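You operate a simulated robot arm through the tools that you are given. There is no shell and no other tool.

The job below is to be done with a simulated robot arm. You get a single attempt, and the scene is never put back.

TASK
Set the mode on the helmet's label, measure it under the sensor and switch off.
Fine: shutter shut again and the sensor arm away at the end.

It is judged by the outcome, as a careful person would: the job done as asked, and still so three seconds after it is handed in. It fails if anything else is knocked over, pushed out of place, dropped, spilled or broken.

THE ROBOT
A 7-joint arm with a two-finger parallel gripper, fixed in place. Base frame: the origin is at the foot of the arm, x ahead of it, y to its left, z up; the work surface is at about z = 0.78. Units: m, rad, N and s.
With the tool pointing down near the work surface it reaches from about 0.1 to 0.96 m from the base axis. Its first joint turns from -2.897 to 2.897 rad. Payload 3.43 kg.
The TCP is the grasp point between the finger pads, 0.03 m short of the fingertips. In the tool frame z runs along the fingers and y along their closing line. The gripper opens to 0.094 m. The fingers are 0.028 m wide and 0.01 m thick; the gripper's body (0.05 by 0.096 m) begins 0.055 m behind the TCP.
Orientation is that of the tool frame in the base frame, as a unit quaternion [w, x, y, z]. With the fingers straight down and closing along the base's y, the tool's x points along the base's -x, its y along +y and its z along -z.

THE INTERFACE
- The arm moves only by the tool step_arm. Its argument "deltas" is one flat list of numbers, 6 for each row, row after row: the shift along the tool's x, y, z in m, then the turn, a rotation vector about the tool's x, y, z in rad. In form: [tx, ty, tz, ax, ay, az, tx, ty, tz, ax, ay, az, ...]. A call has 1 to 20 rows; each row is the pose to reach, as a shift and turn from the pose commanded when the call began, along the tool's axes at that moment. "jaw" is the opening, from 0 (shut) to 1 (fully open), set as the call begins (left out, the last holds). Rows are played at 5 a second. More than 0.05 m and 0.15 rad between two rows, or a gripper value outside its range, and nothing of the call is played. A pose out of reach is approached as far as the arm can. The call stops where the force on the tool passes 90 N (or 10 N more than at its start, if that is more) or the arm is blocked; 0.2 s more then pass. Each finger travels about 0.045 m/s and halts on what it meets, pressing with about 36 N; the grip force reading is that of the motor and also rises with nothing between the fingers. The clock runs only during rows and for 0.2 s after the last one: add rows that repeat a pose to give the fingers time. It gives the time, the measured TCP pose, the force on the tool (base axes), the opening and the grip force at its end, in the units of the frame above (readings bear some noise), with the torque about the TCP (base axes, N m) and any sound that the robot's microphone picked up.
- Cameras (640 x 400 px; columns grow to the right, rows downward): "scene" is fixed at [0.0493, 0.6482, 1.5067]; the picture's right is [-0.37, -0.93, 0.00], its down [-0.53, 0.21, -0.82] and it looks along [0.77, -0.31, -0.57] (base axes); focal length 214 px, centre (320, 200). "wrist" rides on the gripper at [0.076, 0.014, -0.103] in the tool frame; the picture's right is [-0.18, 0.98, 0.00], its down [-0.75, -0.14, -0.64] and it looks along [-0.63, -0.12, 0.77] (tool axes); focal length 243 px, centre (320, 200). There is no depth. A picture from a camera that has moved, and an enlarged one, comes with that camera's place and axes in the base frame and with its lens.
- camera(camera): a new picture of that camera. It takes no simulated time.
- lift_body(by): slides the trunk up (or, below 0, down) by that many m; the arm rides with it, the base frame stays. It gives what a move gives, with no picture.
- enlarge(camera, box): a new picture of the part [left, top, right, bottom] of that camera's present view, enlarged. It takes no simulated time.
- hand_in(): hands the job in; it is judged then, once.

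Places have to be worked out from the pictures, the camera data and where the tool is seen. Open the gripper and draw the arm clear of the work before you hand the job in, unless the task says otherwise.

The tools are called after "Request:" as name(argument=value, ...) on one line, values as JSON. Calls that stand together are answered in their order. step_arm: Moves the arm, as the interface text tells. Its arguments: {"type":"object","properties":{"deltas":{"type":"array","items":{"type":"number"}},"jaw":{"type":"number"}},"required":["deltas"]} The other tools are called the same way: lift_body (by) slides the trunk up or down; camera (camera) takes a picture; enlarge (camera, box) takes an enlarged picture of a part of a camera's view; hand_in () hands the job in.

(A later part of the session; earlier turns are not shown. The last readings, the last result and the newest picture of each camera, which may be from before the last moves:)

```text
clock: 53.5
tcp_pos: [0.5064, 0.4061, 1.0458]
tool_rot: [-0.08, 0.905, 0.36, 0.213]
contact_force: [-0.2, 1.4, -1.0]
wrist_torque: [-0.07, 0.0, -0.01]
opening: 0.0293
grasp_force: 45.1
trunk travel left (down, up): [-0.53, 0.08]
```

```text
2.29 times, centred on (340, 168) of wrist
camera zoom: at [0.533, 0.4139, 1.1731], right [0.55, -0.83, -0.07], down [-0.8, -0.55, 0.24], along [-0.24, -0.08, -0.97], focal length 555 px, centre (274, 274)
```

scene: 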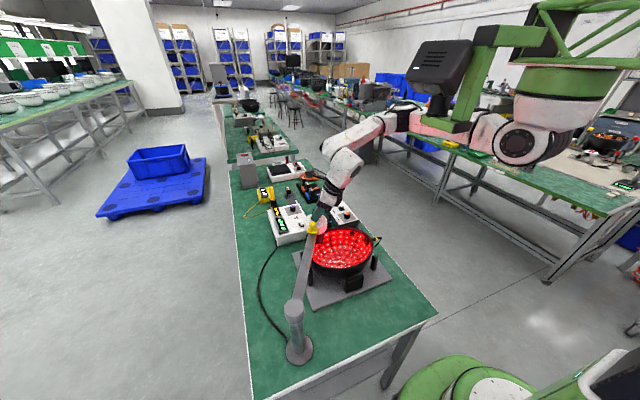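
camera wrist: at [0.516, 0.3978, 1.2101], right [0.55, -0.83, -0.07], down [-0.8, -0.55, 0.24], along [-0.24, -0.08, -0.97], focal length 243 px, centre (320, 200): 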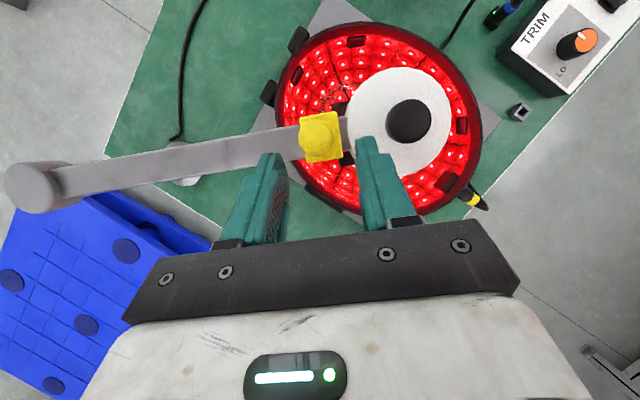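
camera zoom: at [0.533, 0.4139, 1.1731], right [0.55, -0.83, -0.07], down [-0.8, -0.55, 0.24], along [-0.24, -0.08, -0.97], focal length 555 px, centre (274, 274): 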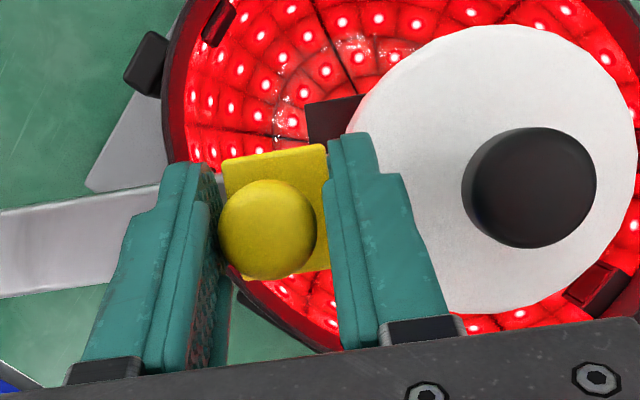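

The slider is held (opening 0.029). I pull it inboard, toward the post, by 1 cm and read the force.

Request:
step_arm(deltas=[0, -0.005, 0, 0, 0, 0, 0, -0.01, 0, 0, 0, 0, 0, -0.01, 0, 0, 0, 0])

Request:
enlarge(camera="wrist", box=[200, 80, 480, 255])

Request:
enlarge(camera="scene", box=[250, 180, 410, 300])

```text
clock: 54.3
tcp_pos: [0.5006, 0.4141, 1.0458]
tool_rot: [-0.079, 0.905, 0.361, 0.213]
contact_force: [1.6, -1.2, 13.5]
wrist_torque: [-0.88, 0.81, -0.04]
opening: 0.0295
grasp_force: 44.9
trunk travel left (down, up): [-0.53, 0.08]
```

```text
2.29 times, centred on (340, 168) of wrist
camera zoom: at [0.526, 0.4209, 1.1731], right [0.55, -0.83, -0.07], down [-0.8, -0.55, 0.24], along [-0.24, -0.08, -0.97], focal length 555 px, centre (274, 274)
```

zoom: 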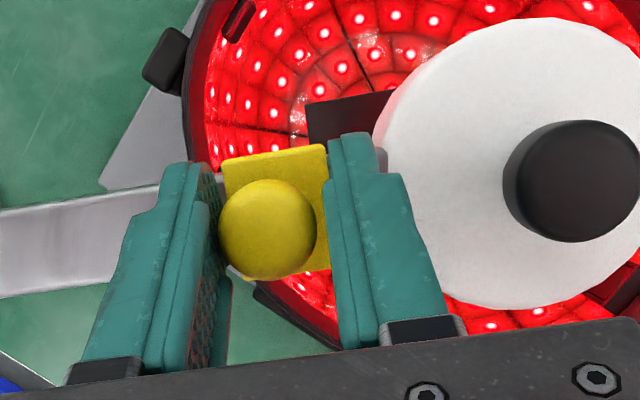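

```text
3.33 times, centred on (330, 240) of scene
camera zoom: at [0.0493, 0.6482, 1.5067], right [-0.37, -0.93, 0.0], down [-0.53, 0.21, -0.82], along [0.77, -0.31, -0.57], focal length 715 px, centre (287, 67)
```

zoom: 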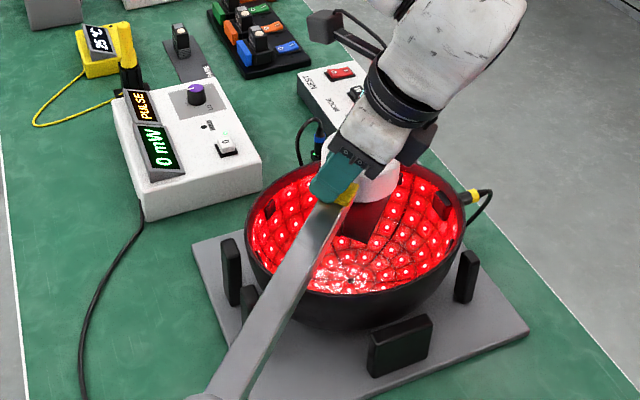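

The slider and dark plate moved together with little pull, though I am pressing down 13 N, so I lift by 1 mm while pulling on another 1.5 cm.

Request:
step_arm(deltas=[0.0004, -0.005, -0.0009, 0, 0, 0, 0.0004, -0.01, -0.0009, 0, 0, 0, 0.0004, -0.015, -0.0009, 0, 0, 0])

Request:
enlarge(camera="scene", box=[250, 180, 410, 300])

```text
clock: 55.1
tcp_pos: [0.49, 0.4263, 1.0464]
tool_rot: [-0.078, 0.905, 0.359, 0.213]
contact_force: [2.5, 2.0, 1.5]
wrist_torque: [0.21, -0.58, -0.13]
opening: 0.03
grasp_force: 44.8
trunk travel left (down, up): [-0.53, 0.08]
```

```text
3.33 times, centred on (330, 240) of scene
camera zoom: at [0.0493, 0.6482, 1.5067], right [-0.37, -0.93, 0.0], down [-0.53, 0.21, -0.82], along [0.77, -0.31, -0.57], focal length 715 px, centre (287, 67)
```

zoom: 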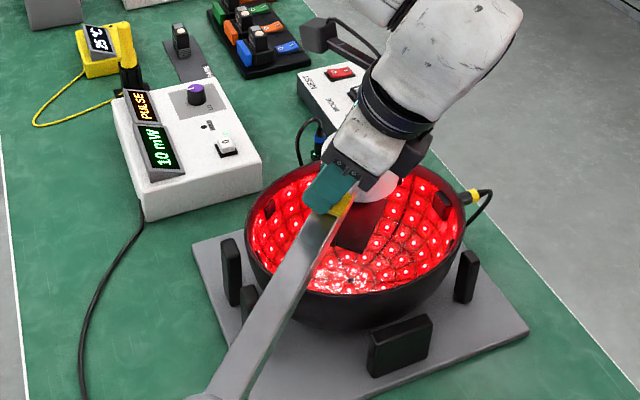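

The meter now shows about 10 mW, so inboard is the opening direction. I pull on another 2 cm.

Request:
step_arm(deltas=[0, -0.006, 0, 0, 0, 0, 0, -0.012, 0, 0, 0, 0, 0, -0.018, 0, 0, 0, 0, 0, -0.018, 0, 0, 0, 0])

Request:
enlarge(camera="scene", box=[250, 180, 410, 300])

Request:
enlarge(camera="scene", box=[270, 195, 330, 240])

```text
clock: 56.1
tcp_pos: [0.4763, 0.4397, 1.0464]
tool_rot: [-0.078, 0.906, 0.359, 0.213]
contact_force: [4.6, 2.4, 1.5]
wrist_torque: [0.75, -0.9, 0.0]
opening: 0.0295
grasp_force: 44.6
trunk travel left (down, up): [-0.53, 0.08]
```

```text
3.33 times, centred on (330, 240) of scene
camera zoom: at [0.0493, 0.6482, 1.5067], right [-0.37, -0.93, 0.0], down [-0.53, 0.21, -0.82], along [0.77, -0.31, -0.57], focal length 715 px, centre (287, 67)
```

zoom: 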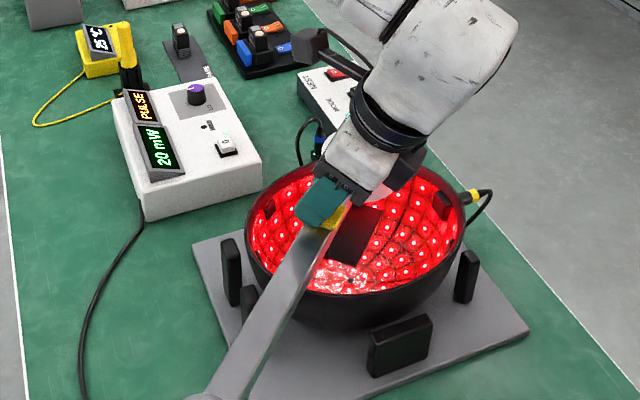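

```text
8.89 times, centred on (300, 218) of scene
camera zoom: at [0.0493, 0.6482, 1.5067], right [-0.37, -0.93, 0.0], down [-0.53, 0.21, -0.82], along [0.77, -0.31, -0.57], focal length 1906 px, centre (498, 44)
```

zoom: 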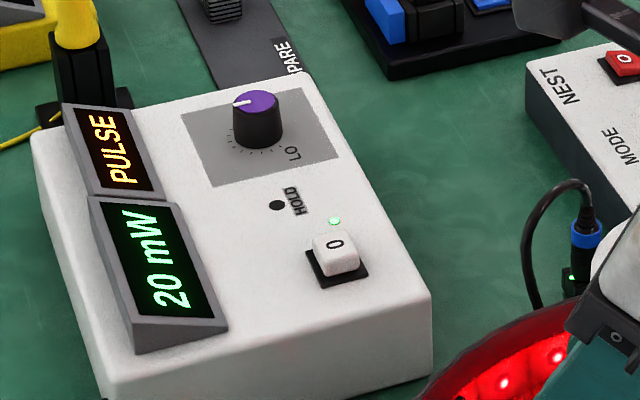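

Now 20 mW and rising with the opening; the HOLD lamp is still dark. I continue in small steps until the slider is at its end.

Request:
step_arm(deltas=[0, -0.005, 0, 0, 0, 0, 0, -0.01, 0, 0, 0, 0, 0, -0.01, 0, 0, 0, 0])

Request:
enlarge(camera="scene", box=[270, 195, 330, 240])

Request:
enlarge(camera="wrist", box=[200, 80, 480, 255])

```text
clock: 56.9
tcp_pos: [0.4701, 0.4473, 1.0467]
tool_rot: [-0.077, 0.905, 0.359, 0.212]
contact_force: [2.8, 0.4, -0.9]
wrist_torque: [0.55, -0.72, 0.04]
opening: 0.03
grasp_force: 44.4
trunk travel left (down, up): [-0.53, 0.08]
```

```text
8.89 times, centred on (300, 218) of scene
camera zoom: at [0.0493, 0.6482, 1.5067], right [-0.37, -0.93, 0.0], down [-0.53, 0.21, -0.82], along [0.77, -0.31, -0.57], focal length 1906 px, centre (498, 44)
```

zoom: 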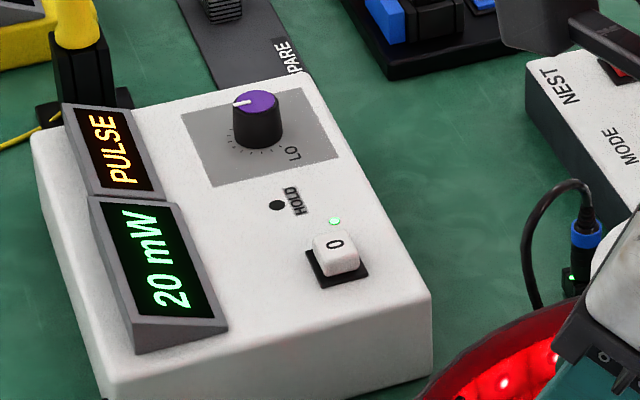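

```text
2.29 times, centred on (340, 168) of wrist
camera zoom: at [0.4963, 0.4528, 1.1731], right [0.55, -0.83, -0.07], down [-0.8, -0.55, 0.24], along [-0.24, -0.08, -0.97], focal length 555 px, centre (274, 274)
```

zoom: 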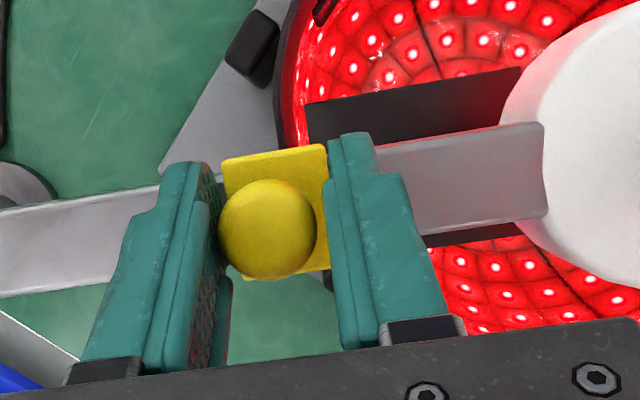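

Reading holds at 20 mW and the plate is nearly clear of the head. I try one more centimetre to find the end.

Request:
step_arm(deltas=[0, -0.005, 0, 0, 0, 0, 0, -0.01, 0, 0, 0, 0, 0, -0.01, 0, 0, 0, 0])

Request:
enlarge(camera="scene", box=[270, 195, 330, 240])

Request:
camera(camera="wrist")

```text
clock: 57.7
tcp_pos: [0.4636, 0.4531, 1.0465]
tool_rot: [-0.078, 0.905, 0.36, 0.212]
contact_force: [5.1, 2.2, -1.2]
wrist_torque: [-0.31, 0.28, -0.04]
opening: 0.0299
grasp_force: 44.7
trunk travel left (down, up): [-0.53, 0.08]
```

```text
8.89 times, centred on (300, 218) of scene
camera zoom: at [0.0493, 0.6482, 1.5067], right [-0.37, -0.93, 0.0], down [-0.53, 0.21, -0.82], along [0.77, -0.31, -0.57], focal length 1906 px, centre (498, 44)
```

zoom: 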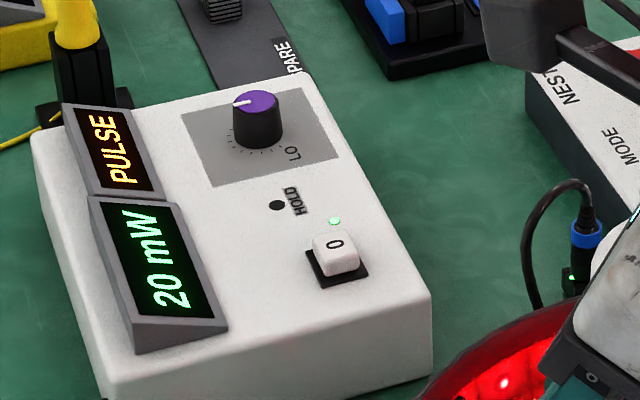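

```text
taken
camera wrist: at [0.4897, 0.4599, 1.1731], right [0.55, -0.83, -0.07], down [-0.8, -0.55, 0.24], along [-0.24, -0.08, -0.97], focal length 243 px, centre (320, 200)
```

wrist: 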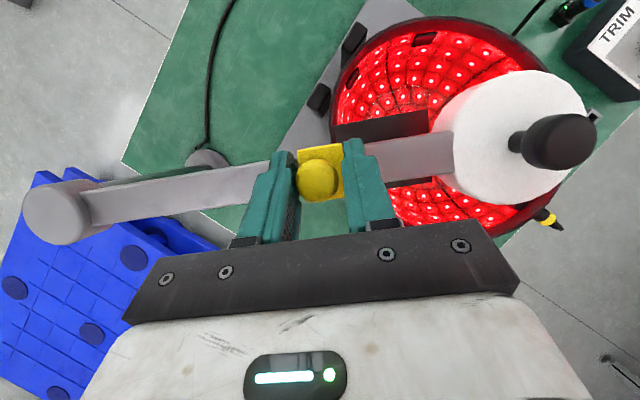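

The plate is fully clear of the head, reading 20 mW, head still centred at (0.552, 0.365). I wait a few seconds for the measurement to settle and watch the HOLD lamp.

Request:
step_arm(deltas=[0, 0, 0, 0, 0, 0, 0, 0, 0, 0, 0, 0, 0, 0, 0, 0, 0, 0, 0, 0, 0, 0, 0, 0, 0, 0, 0, 0, 0, 0, 0, 0, 0, 0, 0, 0, 0, 0, 0, 0, 0, 0, 0, 0, 0, 0, 0, 0, 0, 0, 0, 0, 0, 0, 0, 0, 0, 0, 0, 0, 0, 0, 0, 0, 0, 0, 0, 0, 0, 0, 0, 0])

Request:
enlarge(camera="scene", box=[270, 195, 330, 240])

```text
clock: 60.3
tcp_pos: [0.4636, 0.4526, 1.0464]
tool_rot: [-0.078, 0.905, 0.36, 0.213]
contact_force: [0.4, 1.3, -2.7]
wrist_torque: [0.17, -0.15, 0.03]
opening: 0.0299
grasp_force: 44.9
trunk travel left (down, up): [-0.53, 0.08]
```

```text
8.89 times, centred on (300, 218) of scene
camera zoom: at [0.0493, 0.6482, 1.5067], right [-0.37, -0.93, 0.0], down [-0.53, 0.21, -0.82], along [0.77, -0.31, -0.57], focal length 1906 px, centre (498, 44)
```

zoom: 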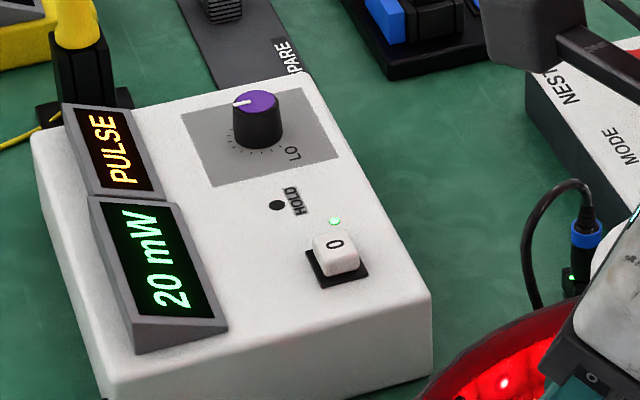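

Still 20 mW, HOLD lamp dark. I wait longer in place.

Request:
step_arm(deltas=[0, 0, 0, 0, 0, 0, 0, 0, 0, 0, 0, 0, 0, 0, 0, 0, 0, 0, 0, 0, 0, 0, 0, 0, 0, 0, 0, 0, 0, 0, 0, 0, 0, 0, 0, 0, 0, 0, 0, 0, 0, 0, 0, 0, 0, 0, 0, 0, 0, 0, 0, 0, 0, 0, 0, 0, 0, 0, 0, 0, 0, 0, 0, 0, 0, 0, 0, 0, 0, 0, 0, 0, 0, 0, 0, 0, 0, 0, 0, 0, 0, 0, 0, 0, 0, 0, 0, 0, 0, 0, 0, 0, 0, 0, 0, 0, 0, 0, 0, 0, 0, 0, 0, 0, 0, 0, 0, 0, 0, 0, 0, 0, 0, 0, 0, 0, 0, 0, 0, 0])

Request:
enlarge(camera="scene", box=[270, 195, 330, 240])

Request:
enlarge(camera="scene", box=[290, 205, 310, 225])

```text
clock: 64.5
tcp_pos: [0.4626, 0.4535, 1.046]
tool_rot: [-0.078, 0.905, 0.36, 0.212]
contact_force: [-0.4, -0.7, -4.1]
wrist_torque: [-0.07, 0.07, 0.04]
opening: 0.0297
grasp_force: 44.4
trunk travel left (down, up): [-0.53, 0.08]
```

```text
8.89 times, centred on (300, 218) of scene
camera zoom: at [0.0493, 0.6482, 1.5067], right [-0.37, -0.93, 0.0], down [-0.53, 0.21, -0.82], along [0.77, -0.31, -0.57], focal length 1906 px, centre (498, 44)
```

zoom: 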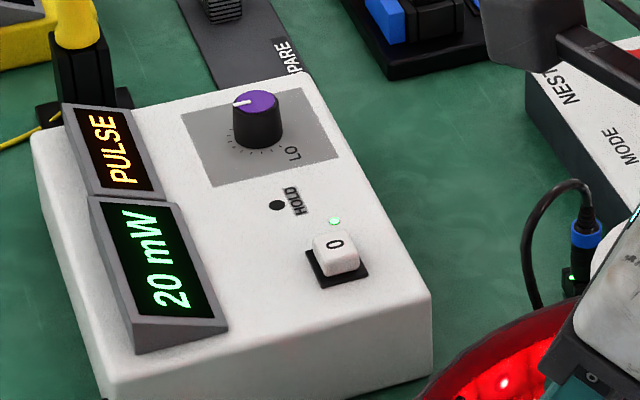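

```text
16.00 times, centred on (300, 215) of scene
camera zoom: at [0.0493, 0.6482, 1.5067], right [-0.37, -0.93, 0.0], down [-0.53, 0.21, -0.82], along [0.77, -0.31, -0.57], focal length 3432 px, centre (640, -40)
```

zoom: 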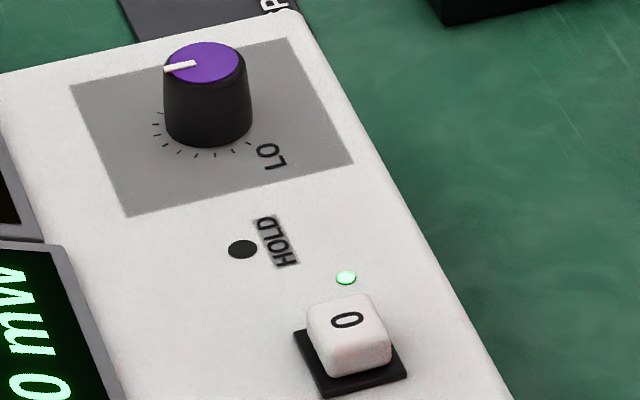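

Reading remains 20 mW but HOLD stays dark, so perhaps the shutter is not at its full end. I nudge the slider inboard by 5 mm and read the force.

Request:
step_arm(deltas=[0, -0.0025, 0, 0, 0, 0, 0, -0.005, 0, 0, 0, 0])

Request:
enlarge(camera="wrist", box=[250, 60, 610, 285])

Request:
enlarge(camera="scene", box=[270, 195, 330, 240])

```text
clock: 65.1
tcp_pos: [0.4609, 0.4555, 1.0461]
tool_rot: [-0.078, 0.905, 0.359, 0.213]
contact_force: [1.7, 1.0, -5.8]
wrist_torque: [-0.24, 0.13, 0.05]
opening: 0.0297
grasp_force: 44.7
trunk travel left (down, up): [-0.53, 0.08]
```

```text
1.78 times, centred on (430, 172) of wrist
camera zoom: at [0.4867, 0.463, 1.1731], right [0.55, -0.83, -0.07], down [-0.8, -0.55, 0.24], along [-0.24, -0.08, -0.97], focal length 431 px, centre (124, 249)
```

zoom: 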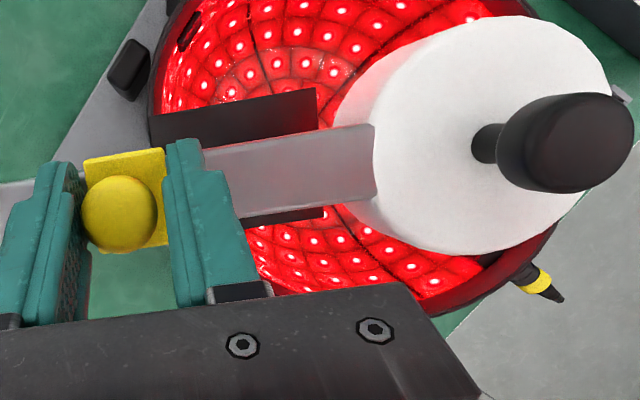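

```text
8.89 times, centred on (300, 218) of scene
camera zoom: at [0.0493, 0.6482, 1.5067], right [-0.37, -0.93, 0.0], down [-0.53, 0.21, -0.82], along [0.77, -0.31, -0.57], focal length 1906 px, centre (498, 44)
```

zoom: 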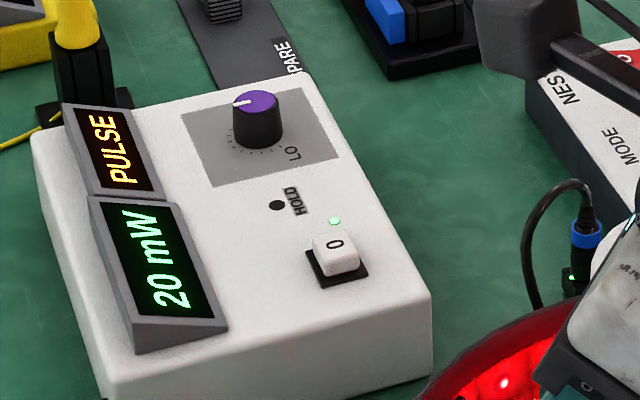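

No stop and still 20 mW; the aperture is clear. I release the slider and retreat, so the sensor stands undisturbed, and watch the meter.

Request:
step_arm(deltas=[0, 0, 0, 0, 0, 0, 0, 0, 0, 0, 0, 0, 0, 0, -0.03, 0, 0, 0, 0, 0, -0.06, 0, 0, 0, 0, 0, -0.08, 0, 0, 0, 0, 0, -0.08, 0, 0, 0, 0, 0, -0.08, 0, 0, 0, 0, 0, -0.08, 0, 0, 0, 0, 0, -0.08, 0, 0, 0, 0, 0, -0.08, 0, 0, 0, 0, 0, -0.08, 0, 0, 0, 0, 0, -0.08, 0, 0, 0, 0, 0, -0.08, 0, 0, 0, 0, 0, -0.08, 0, 0, 0, 0, 0, -0.08, 0, 0, 0, 0, 0, -0.08, 0, 0, 0, 0, 0, -0.08, 0, 0, 0, 0, 0, -0.08, 0, 0, 0, 0, 0, -0.08, 0, 0, 0, 0, 0, -0.08, 0, 0, 0], jaw=0.5)

Request:
enlarge(camera="scene", box=[250, 180, 410, 300])

Request:
enlarge(camera="scene", box=[270, 195, 330, 240])

Request:
camera(camera="wrist")

```text
clock: 69.3
tcp_pos: [0.433, 0.4335, 1.1179]
tool_rot: [-0.078, 0.905, 0.359, 0.213]
contact_force: [-0.3, 0.1, 0.2]
wrist_torque: [0.0, -0.03, 0.0]
opening: 0.047
grasp_force: 0.0
trunk travel left (down, up): [-0.53, 0.08]
```

```text
3.33 times, centred on (330, 240) of scene
camera zoom: at [0.0493, 0.6482, 1.5067], right [-0.37, -0.93, 0.0], down [-0.53, 0.21, -0.82], along [0.77, -0.31, -0.57], focal length 715 px, centre (287, 67)
```

zoom: 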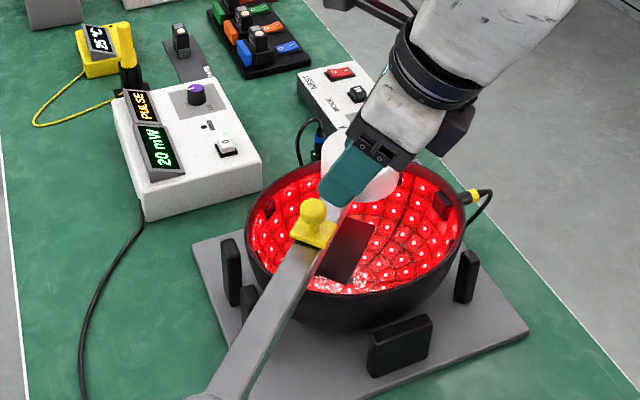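

```text
8.89 times, centred on (300, 218) of scene
camera zoom: at [0.0493, 0.6482, 1.5067], right [-0.37, -0.93, 0.0], down [-0.53, 0.21, -0.82], along [0.77, -0.31, -0.57], focal length 1906 px, centre (498, 44)
```

zoom: 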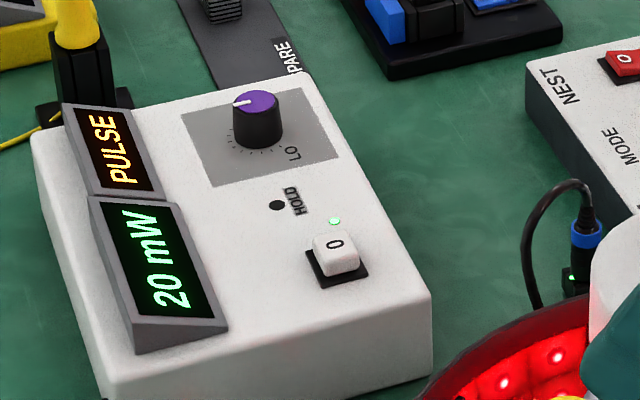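

```text
taken
camera wrist: at [0.4598, 0.4397, 1.2454], right [0.55, -0.83, -0.07], down [-0.8, -0.55, 0.24], along [-0.24, -0.08, -0.97], focal length 243 px, centre (320, 200)
```

wrist: 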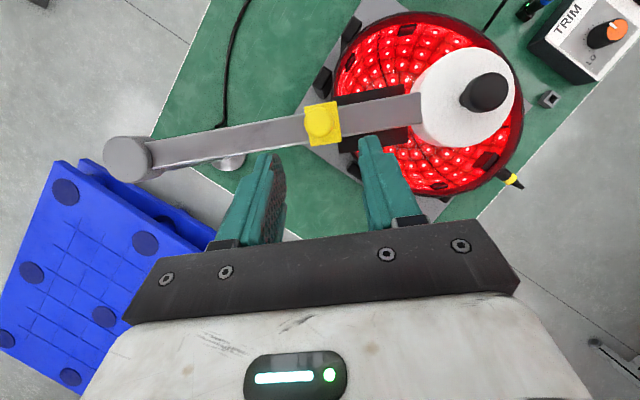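

Still 20 mW live with HOLD dark after about 12 s open. I wait some seconds more to rule out a slow auto-hold.

Request:
step_arm(deltas=[0, 0, 0, 0, 0, 0, 0, 0, 0, 0, 0, 0, 0, 0, 0, 0, 0, 0, 0, 0, 0, 0, 0, 0, 0, 0, 0, 0, 0, 0, 0, 0, 0, 0, 0, 0, 0, 0, 0, 0, 0, 0, 0, 0, 0, 0, 0, 0, 0, 0, 0, 0, 0, 0, 0, 0, 0, 0, 0, 0, 0, 0, 0, 0, 0, 0, 0, 0, 0, 0, 0, 0, 0, 0, 0, 0, 0, 0, 0, 0, 0, 0, 0, 0, 0, 0, 0, 0, 0, 0, 0, 0, 0, 0, 0, 0, 0, 0, 0, 0, 0, 0, 0, 0, 0, 0, 0, 0, 0, 0, 0, 0, 0, 0, 0, 0, 0, 0, 0, 0])

Request:
step_arm(deltas=[0, 0, 0, 0, 0, 0, 0, 0, 0, 0, 0, 0, 0, 0, 0, 0, 0, 0, 0, 0, 0, 0, 0, 0, 0, 0, 0, 0, 0, 0, 0, 0, 0, 0, 0, 0, 0, 0, 0, 0, 0, 0, 0, 0, 0, 0, 0, 0, 0, 0, 0, 0, 0, 0, 0, 0, 0, 0, 0, 0, 0, 0, 0, 0, 0, 0, 0, 0, 0, 0, 0, 0, 0, 0, 0, 0, 0, 0, 0, 0, 0, 0, 0, 0, 0, 0, 0, 0, 0, 0, 0, 0, 0, 0, 0, 0, 0, 0, 0, 0, 0, 0, 0, 0, 0, 0, 0, 0, 0, 0, 0, 0, 0, 0, 0, 0, 0, 0, 0, 0])

Request:
enlarge(camera="scene", box=[270, 195, 330, 240])

Request:
enlarge(camera="wrist", box=[290, 0, 560, 200])

```text
clock: 73.5
tcp_pos: [0.4335, 0.4337, 1.1187]
tool_rot: [-0.078, 0.905, 0.36, 0.213]
contact_force: [-0.4, -0.7, 0.1]
wrist_torque: [0.0, -0.01, -0.04]
opening: 0.0469
grasp_force: 0.0
trunk travel left (down, up): [-0.53, 0.08]
```

```text
clock: 77.7
tcp_pos: [0.4341, 0.4328, 1.1188]
tool_rot: [-0.078, 0.905, 0.359, 0.213]
contact_force: [-0.4, 0.3, -1.2]
wrist_torque: [0.0, 0.01, -0.01]
opening: 0.0468
grasp_force: 0.0
trunk travel left (down, up): [-0.53, 0.08]
```

```text
8.89 times, centred on (300, 218) of scene
camera zoom: at [0.0493, 0.6482, 1.5067], right [-0.37, -0.93, 0.0], down [-0.53, 0.21, -0.82], along [0.77, -0.31, -0.57], focal length 1906 px, centre (498, 44)
```

zoom: 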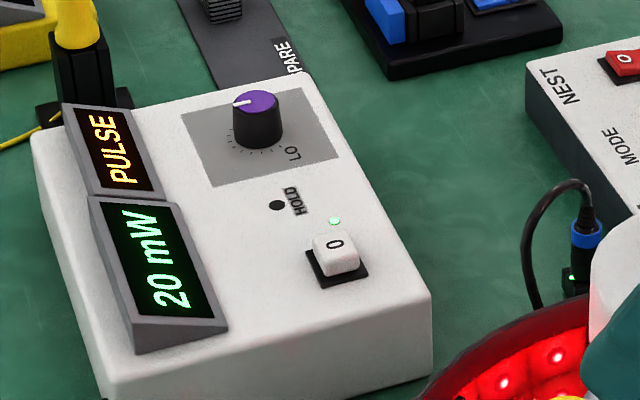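

```text
2.00 times, centred on (425, 100) of wrist
camera zoom: at [0.4598, 0.4397, 1.2454], right [0.55, -0.83, -0.07], down [-0.8, -0.55, 0.24], along [-0.24, -0.08, -0.97], focal length 485 px, centre (110, 400)
```

zoom: 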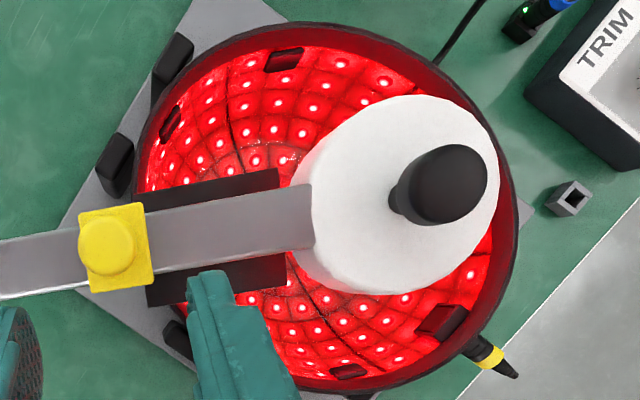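

The reading is steady at 20 mW in PULSE with the sensor centred, so I take it as measured; I'll see what the meter does when the shutter closes. I go back down onto the yellow slider.

Request:
step_arm(deltas=[0, 0, 0.03, 0, 0, 0, 0, 0, 0.06, 0, 0, 0, 0, 0, 0.08, 0, 0, 0, 0, 0, 0.08, 0, 0, 0])

Request:
enlarge(camera="wrist", box=[200, 80, 480, 255])

```text
clock: 78.7
tcp_pos: [0.4599, 0.4593, 1.0459]
tool_rot: [-0.079, 0.905, 0.36, 0.214]
contact_force: [0.2, 1.0, 1.0]
wrist_torque: [0.0, -0.01, 0.02]
opening: 0.0469
grasp_force: 0.1
trunk travel left (down, up): [-0.53, 0.08]
```

```text
2.29 times, centred on (340, 168) of wrist
camera zoom: at [0.4857, 0.4641, 1.1727], right [0.55, -0.83, -0.07], down [-0.8, -0.55, 0.24], along [-0.24, -0.08, -0.97], focal length 555 px, centre (274, 274)
```

zoom: 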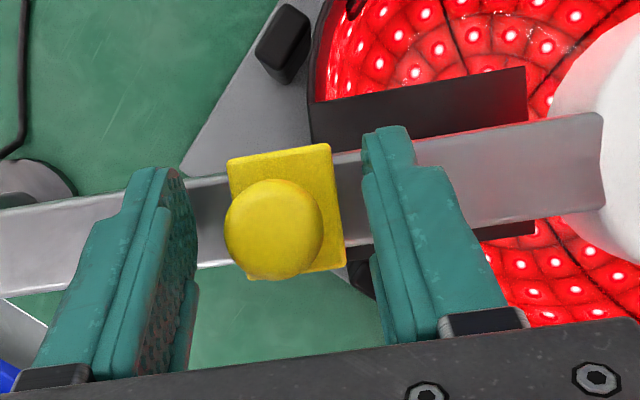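

The slider is centred between the fingers. I close on it, then push it outboard toward the head.

Request:
step_arm(deltas=[0, 0, 0, 0, 0, 0, 0, 0, 0, 0, 0, 0, 0, 0, 0, 0, 0, 0], jaw=0.0)

Request:
step_arm(deltas=[0, 0.008, 0, 0, 0, 0, 0, 0.016, 0, 0, 0, 0, 0, 0.024, 0, 0, 0, 0, 0, 0.03, 0, 0, 0, 0])

Request:
enlarge(camera="scene", box=[250, 180, 410, 300])

```text
clock: 79.5
tcp_pos: [0.4601, 0.457, 1.0465]
tool_rot: [-0.079, 0.905, 0.36, 0.213]
contact_force: [0.1, 0.4, -2.8]
wrist_torque: [0.13, -0.05, -0.04]
opening: 0.0298
grasp_force: 44.4
trunk travel left (down, up): [-0.53, 0.08]
```

```text
clock: 80.5
tcp_pos: [0.4799, 0.4348, 1.0449]
tool_rot: [-0.078, 0.905, 0.36, 0.213]
contact_force: [3.6, 3.5, 0.0]
wrist_torque: [-0.66, 0.78, 0.17]
opening: 0.0292
grasp_force: 44.8
trunk travel left (down, up): [-0.53, 0.08]
```

```text
3.33 times, centred on (330, 240) of scene
camera zoom: at [0.0493, 0.6482, 1.5067], right [-0.37, -0.93, 0.0], down [-0.53, 0.21, -0.82], along [0.77, -0.31, -0.57], focal length 715 px, centre (287, 67)
```

zoom: 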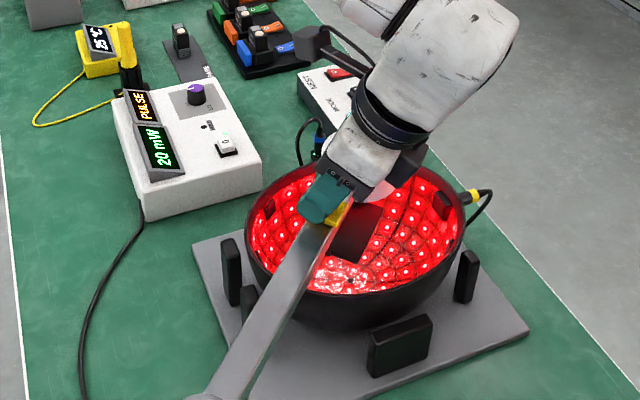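

The slider follows smoothly. I push on 3 cm more.

Request:
step_arm(deltas=[0, 0.008, 0, 0, 0, 0, 0, 0.016, 0, 0, 0, 0, 0, 0.024, 0, 0, 0, 0, 0, 0.03, 0, 0, 0, 0])

Request:
enlarge(camera="scene", box=[250, 180, 410, 300])

Request:
enlarge(camera="wrist", box=[200, 80, 480, 255])

```text
clock: 81.5
tcp_pos: [0.5011, 0.4135, 1.0455]
tool_rot: [-0.078, 0.905, 0.359, 0.213]
contact_force: [6.4, 6.6, -6.5]
wrist_torque: [0.54, -0.15, 0.09]
opening: 0.0297
grasp_force: 44.7
trunk travel left (down, up): [-0.53, 0.08]
```

```text
3.33 times, centred on (330, 240) of scene
camera zoom: at [0.0493, 0.6482, 1.5067], right [-0.37, -0.93, 0.0], down [-0.53, 0.21, -0.82], along [0.77, -0.31, -0.57], focal length 715 px, centre (287, 67)
```

zoom: 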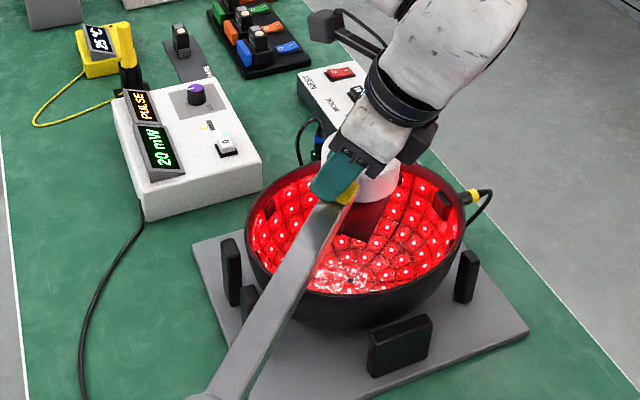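

```text
2.29 times, centred on (340, 168) of wrist
camera zoom: at [0.5269, 0.4197, 1.1729], right [0.55, -0.83, -0.07], down [-0.8, -0.55, 0.24], along [-0.24, -0.08, -0.97], focal length 555 px, centre (274, 274)
```

zoom: 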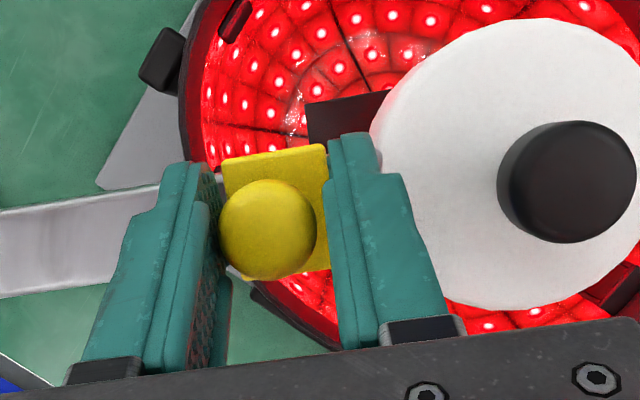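

The display still shows 20 mW though the shutter is nearly shut, so the reading has been held. I enlarge the lamp to check.

Request:
enlarge(camera="scene", box=[270, 195, 330, 240])

Request:
step_arm(deltas=[0, 0.003, 0, 0, 0, 0, 0, 0.006, 0, 0, 0, 0, 0, 0.006, 0, 0, 0, 0])

```text
8.89 times, centred on (300, 218) of scene
camera zoom: at [0.0493, 0.6482, 1.5067], right [-0.37, -0.93, 0.0], down [-0.53, 0.21, -0.82], along [0.77, -0.31, -0.57], focal length 1906 px, centre (498, 44)
```

zoom: 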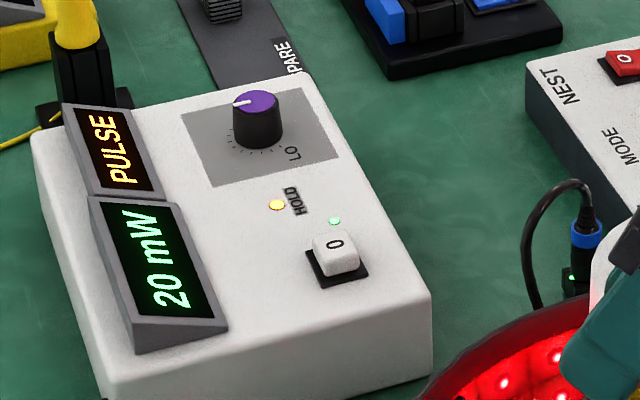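

```text
clock: 82.3
tcp_pos: [0.5047, 0.4087, 1.0457]
tool_rot: [-0.077, 0.906, 0.359, 0.212]
contact_force: [3.8, 3.3, -15.5]
wrist_torque: [0.76, -0.8, 0.03]
opening: 0.0297
grasp_force: 45.1
trunk travel left (down, up): [-0.53, 0.08]
```

The HOLD lamp is lit and 20 mW is held, so the measurement is captured. I push the last 3-4 mm to fully shut, lowering slightly to relieve the upward pull.

Request:
step_arm(deltas=[-0.0004, 0.0015, 0.0008, 0, 0, 0, -0.0004, 0.003, 0.0008, 0, 0, 0, -0.0004, 0.004, 0.0008, 0, 0, 0])

Request:
enlarge(camera="wrist", box=[200, 80, 480, 255])

Request:
enlarge(camera="scene", box=[290, 190, 370, 250])

```text
clock: 83.1
tcp_pos: [0.5073, 0.4061, 1.0465]
tool_rot: [-0.079, 0.905, 0.36, 0.212]
contact_force: [-4.9, 10.7, -9.0]
wrist_torque: [0.04, 0.53, -0.31]
opening: 0.0296
grasp_force: 45.1
trunk travel left (down, up): [-0.53, 0.08]
```

```text
2.29 times, centred on (340, 168) of wrist
camera zoom: at [0.5332, 0.4134, 1.1729], right [0.55, -0.83, -0.07], down [-0.8, -0.55, 0.24], along [-0.24, -0.08, -0.97], focal length 555 px, centre (274, 274)
```

zoom: 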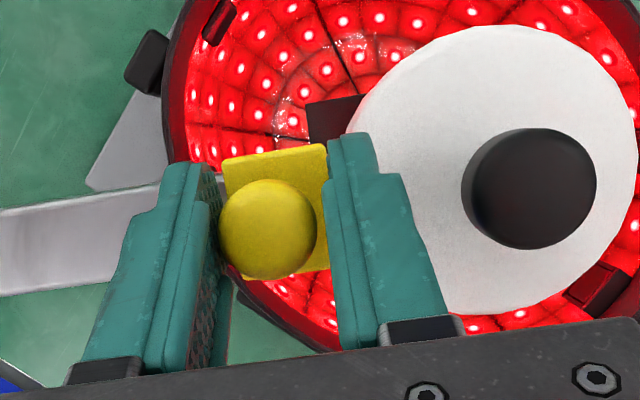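

```text
6.67 times, centred on (330, 220) of scene
camera zoom: at [0.0493, 0.6482, 1.5067], right [-0.37, -0.93, 0.0], down [-0.53, 0.21, -0.82], along [0.77, -0.31, -0.57], focal length 1430 px, centre (253, 67)
```

zoom: 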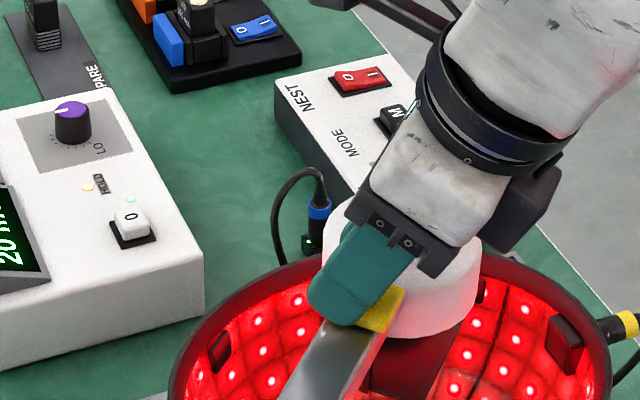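

The slider is against its outer stop (11 N), in the same place as at the start, so the shutter is shut. I release, lift off and shift over the black handle.

Request:
step_arm(deltas=[0, 0, 0, 0, 0, 0, 0, 0, 0, 0, 0, 0, 0, 0, -0.035, 0, 0, 0, 0, 0, -0.07, 0, 0, 0, -0.0025, 0.03, -0.07, 0, 0, 0, -0.0047, 0.06, -0.07, 0, 0, 0, -0.0047, 0.06, -0.07, 0, 0, 0], jaw=0.46)

Request:
camera(camera="wrist")

Request:
enlarge(camera="scene", box=[250, 180, 410, 300])

```text
clock: 84.7
tcp_pos: [0.5246, 0.338, 1.1071]
tool_rot: [-0.078, 0.905, 0.36, 0.213]
contact_force: [-0.3, -0.8, -0.7]
wrist_torque: [0.02, 0.0, 0.0]
opening: 0.0431
grasp_force: 0.0
trunk travel left (down, up): [-0.53, 0.08]
```

```text
taken
camera wrist: at [0.5501, 0.3458, 1.2333], right [0.55, -0.83, -0.07], down [-0.8, -0.55, 0.24], along [-0.24, -0.08, -0.97], focal length 243 px, centre (320, 200)
```

wrist: 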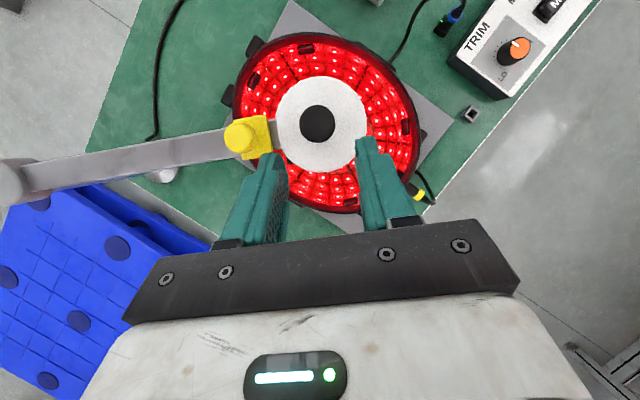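

```text
3.33 times, centred on (330, 240) of scene
camera zoom: at [0.0493, 0.6482, 1.5067], right [-0.37, -0.93, 0.0], down [-0.53, 0.21, -0.82], along [0.77, -0.31, -0.57], focal length 715 px, centre (287, 67)
```

zoom: 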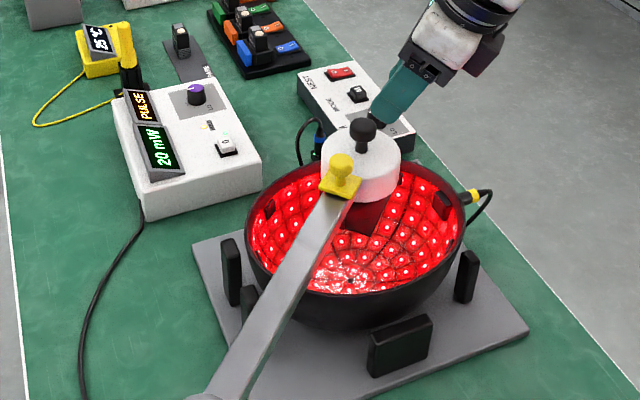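

Held reading persists and the shutter plate is back under the head. I descend on the black handle at (0.551, 0.364) with the same narrow opening.

Request:
step_arm(deltas=[0, -0.0008, 0.025, 0, 0, 0, -0.0005, -0.0017, 0.05, 0, 0, 0, -0.0005, -0.0017, 0.0668, 0, 0, 0, -0.0005, -0.0017, 0.0668, 0, 0, 0])

Request:
enlarge(camera="wrist", box=[200, 80, 480, 255])

```text
clock: 85.7
tcp_pos: [0.543, 0.3594, 1.048]
tool_rot: [-0.079, 0.905, 0.359, 0.212]
contact_force: [0.3, 0.1, -0.9]
wrist_torque: [0.03, -0.02, 0.01]
opening: 0.0431
grasp_force: 0.0
trunk travel left (down, up): [-0.53, 0.08]
```

```text
2.29 times, centred on (340, 168) of wrist
camera zoom: at [0.5697, 0.3657, 1.1747], right [0.55, -0.83, -0.07], down [-0.8, -0.55, 0.24], along [-0.24, -0.08, -0.97], focal length 555 px, centre (274, 274)
```

zoom: 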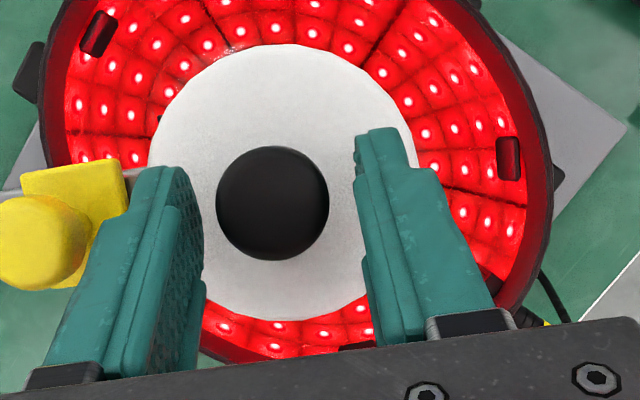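

The handle is centred between the fingers. I close on it and start swinging the sensor arm back, 5° first with a force check.

Request:
step_arm(deltas=[0, 0, 0, 0, 0, 0, 0, 0, 0, 0, 0, 0, 0, 0, 0, 0, 0, 0], jaw=0.0)

Request:
step_arm(deltas=[0.0125, 0, 0.0062, 0.0193, 0.0005, -0.0391, 0.0251, -0.0005, 0.0124, 0.0386, 0.0009, -0.0782])

Request:
camera(camera="wrist")

```text
clock: 86.5
tcp_pos: [0.5434, 0.3603, 1.0487]
tool_rot: [-0.079, 0.905, 0.36, 0.213]
contact_force: [0.8, -0.3, -1.7]
wrist_torque: [0.03, -0.08, -0.02]
opening: 0.0272
grasp_force: 45.3
trunk travel left (down, up): [-0.53, 0.08]
```

```text
clock: 87.1
tcp_pos: [0.5625, 0.378, 1.0477]
tool_rot: [-0.087, 0.889, 0.397, 0.209]
contact_force: [0.4, -1.8, 3.3]
wrist_torque: [-0.03, 0.0, -0.22]
opening: 0.0272
grasp_force: 45.2
trunk travel left (down, up): [-0.53, 0.08]
```

```text
taken
camera wrist: at [0.5887, 0.3868, 1.1747], right [0.62, -0.78, -0.07], down [-0.75, -0.62, 0.24], along [-0.23, -0.1, -0.97], focal length 243 px, centre (320, 200)
```

wrist: 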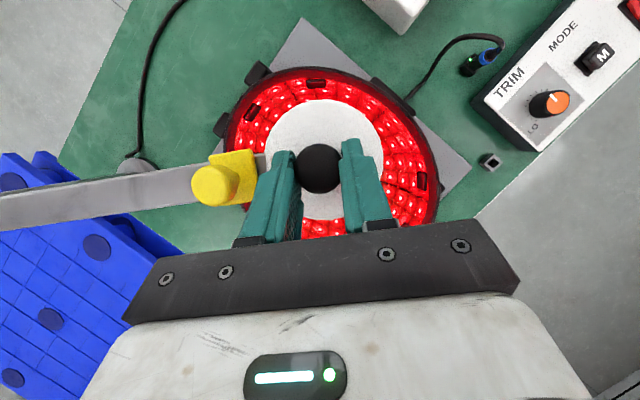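

The sensor arm follows with a few newtons. I continue the return by 15°.

Request:
step_arm(deltas=[0.0125, 0, 0.0062, 0.0193, 0.0005, -0.0391, 0.0251, -0.0005, 0.0124, 0.0386, 0.0009, -0.0782, 0.0376, -0.0017, 0.0185, 0.0579, 0.0014, -0.1173, 0.0501, -0.0035, 0.0247, 0.0771, 0.0018, -0.1564, 0.0624, -0.0059, 0.0308, 0.0964, 0.0023, -0.1955, 0.0746, -0.0089, 0.0368, 0.1157, 0.0028, -0.2346])

Request:
camera(camera="wrist")

```text
clock: 88.5
tcp_pos: [0.6123, 0.4466, 1.0481]
tool_rot: [-0.114, 0.829, 0.511, 0.196]
contact_force: [4.0, -1.8, 12.4]
wrist_torque: [-0.21, 0.03, -0.32]
opening: 0.0272
grasp_force: 44.8
trunk travel left (down, up): [-0.53, 0.08]
```

```text
taken
camera wrist: at [0.6355, 0.4606, 1.1747], right [0.8, -0.59, -0.07], down [-0.56, -0.79, 0.24], along [-0.2, -0.15, -0.97], focal length 243 px, centre (320, 200)
```

wrist: 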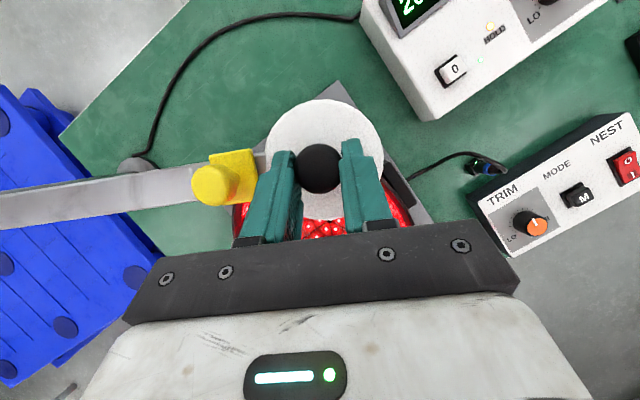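

Small outward and upward loads show my path is about a millimetre short and low; I correct that in the next 15°.

Request:
step_arm(deltas=[0.0128, 0.0008, 0.0056, 0.0193, 0.0005, -0.0391, 0.0254, 0.0008, 0.0118, 0.0386, 0.0009, -0.0782, 0.0379, -0.0002, 0.0179, 0.0579, 0.0014, -0.1173, 0.0504, -0.002, 0.0241, 0.0771, 0.0018, -0.1564, 0.0627, -0.0044, 0.0302, 0.0964, 0.0023, -0.1955, 0.0749, -0.0074, 0.0362, 0.1157, 0.0028, -0.2346])

Request:
camera(camera="wrist")

Request:
camera(camera="scene")

```text
clock: 89.9
tcp_pos: [0.6445, 0.5248, 1.0476]
tool_rot: [-0.139, 0.756, 0.614, 0.18]
contact_force: [9.0, -0.5, 16.0]
wrist_torque: [-0.78, -0.11, -0.24]
opening: 0.0274
grasp_force: 44.6
trunk travel left (down, up): [-0.53, 0.08]
```

```text
taken
camera wrist: at [0.6621, 0.5449, 1.1746], right [0.93, -0.36, -0.07], down [-0.34, -0.91, 0.24], along [-0.15, -0.2, -0.97], focal length 243 px, centre (320, 200)
```

wrist: 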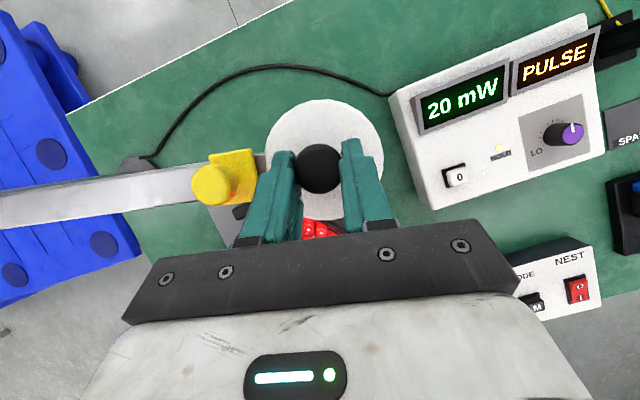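

```text
taken
```

scene: 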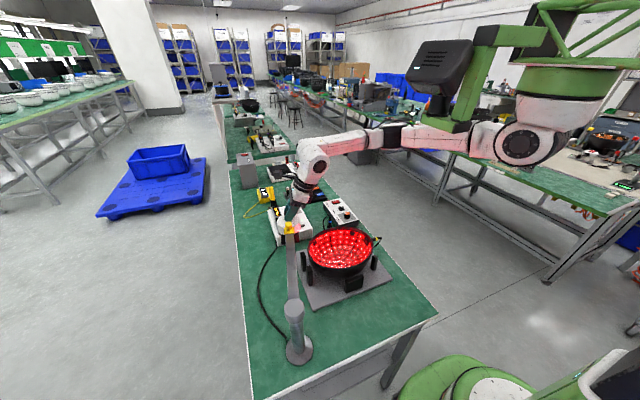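

The load is 9 N outward and 16 N up, so I lengthen by 2 mm and lift 1 mm while making the last 12° to the parking place.

Request:
step_arm(deltas=[0.0132, 0.0015, 0.0054, 0.0193, 0.0005, -0.0391, 0.026, 0.0015, 0.0117, 0.0386, 0.0009, -0.0782, 0.0387, 0.0002, 0.018, 0.0579, 0.0014, -0.1173, 0.0514, -0.0016, 0.0242, 0.0771, 0.0018, -0.1564, 0.062, -0.0036, 0.0295, 0.0933, 0.0022, -0.1892])

Request:
camera(camera="wrist")

Request:
camera(camera="scene")

```text
clock: 91.1
tcp_pos: [0.6533, 0.592, 1.0467]
tool_rot: [-0.156, 0.687, 0.691, 0.163]
contact_force: [6.2, 2.1, 3.8]
wrist_torque: [-0.79, -0.14, -0.28]
opening: 0.0271
grasp_force: 44.7
trunk travel left (down, up): [-0.53, 0.08]
```

```text
taken
camera wrist: at [0.6674, 0.6152, 1.1744], right [0.98, -0.16, -0.07], down [-0.14, -0.96, 0.24], along [-0.11, -0.23, -0.97], focal length 243 px, centre (320, 200)
```

wrist: 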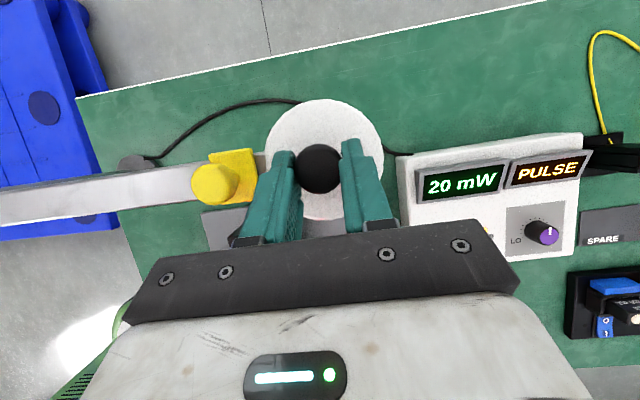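

```text
taken
```

scene: 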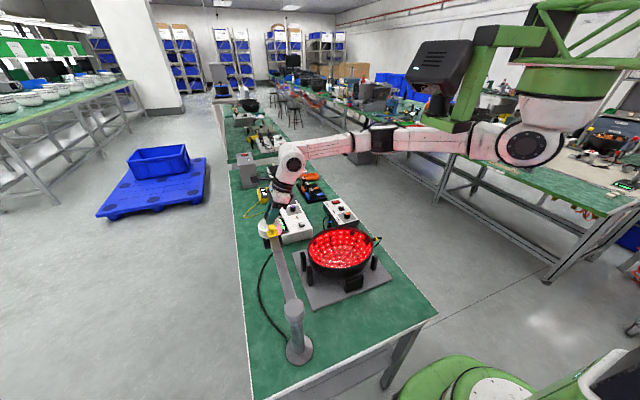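

Back within 4 mm of the parked position. I add the last 4 mm, then release and retreat.

Request:
step_arm(deltas=[0.0018, 0, 0.0009, 0.003, 0, -0.006, 0.0036, 0.0005, 0.0018, 0.0055, 0, -0.011, 0.0036, 0.0005, 0.0018, 0.0055, 0, -0.011])

Request:
step_arm(deltas=[0, 0, 0, 0, 0, 0, 0, 0, 0, 0, 0, 0, 0, 0, -0.03, 0, 0, 0, 0, 0, -0.06, 0, 0, 0, 0, 0, -0.1, 0, 0, 0, 0, 0, -0.1, 0, 0, 0], jaw=0.5)

Request:
camera(camera="wrist")

Request:
enlarge(camera="scene", box=[230, 180, 390, 300])

```text
clock: 91.9
tcp_pos: [0.6537, 0.5957, 1.0472]
tool_rot: [-0.157, 0.683, 0.695, 0.162]
contact_force: [1.4, 0.2, -0.7]
wrist_torque: [-0.09, 0.0, 0.07]
opening: 0.0272
grasp_force: 44.6
trunk travel left (down, up): [-0.53, 0.08]
```

```text
clock: 93.3
tcp_pos: [0.6546, 0.5513, 1.1385]
tool_rot: [-0.158, 0.683, 0.695, 0.162]
contact_force: [0.9, -0.4, 0.7]
wrist_torque: [0.02, -0.02, -0.01]
opening: 0.0472
grasp_force: 0.1
trunk travel left (down, up): [-0.53, 0.08]
```

```text
taken
camera wrist: at [0.6675, 0.5759, 1.2647], right [0.99, -0.15, -0.07], down [-0.13, -0.96, 0.24], along [-0.11, -0.23, -0.97], focal length 243 px, centre (320, 200)
```

wrist: 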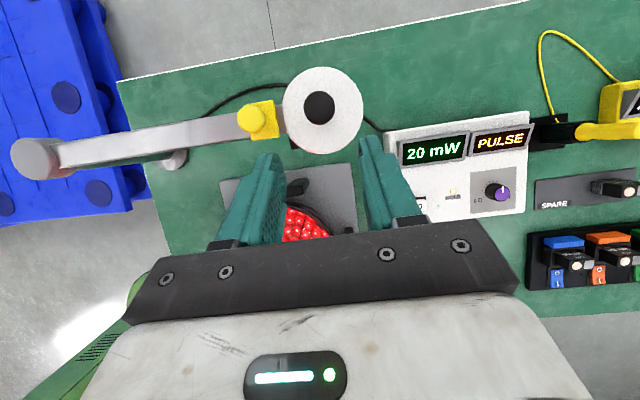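

```text
3.33 times, centred on (310, 240) of scene
camera zoom: at [0.0493, 0.6482, 1.5067], right [-0.37, -0.93, 0.0], down [-0.53, 0.21, -0.82], along [0.77, -0.31, -0.57], focal length 715 px, centre (353, 67)
```

zoom: 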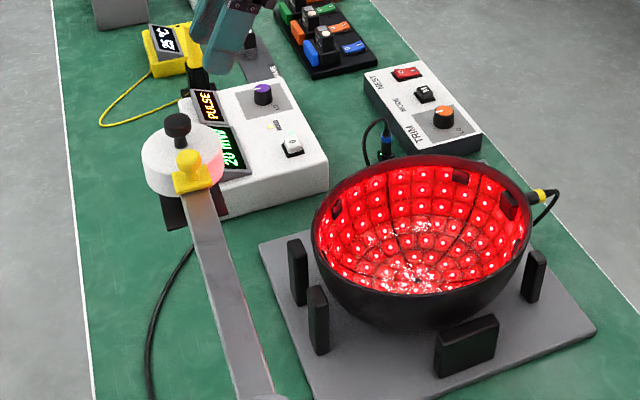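

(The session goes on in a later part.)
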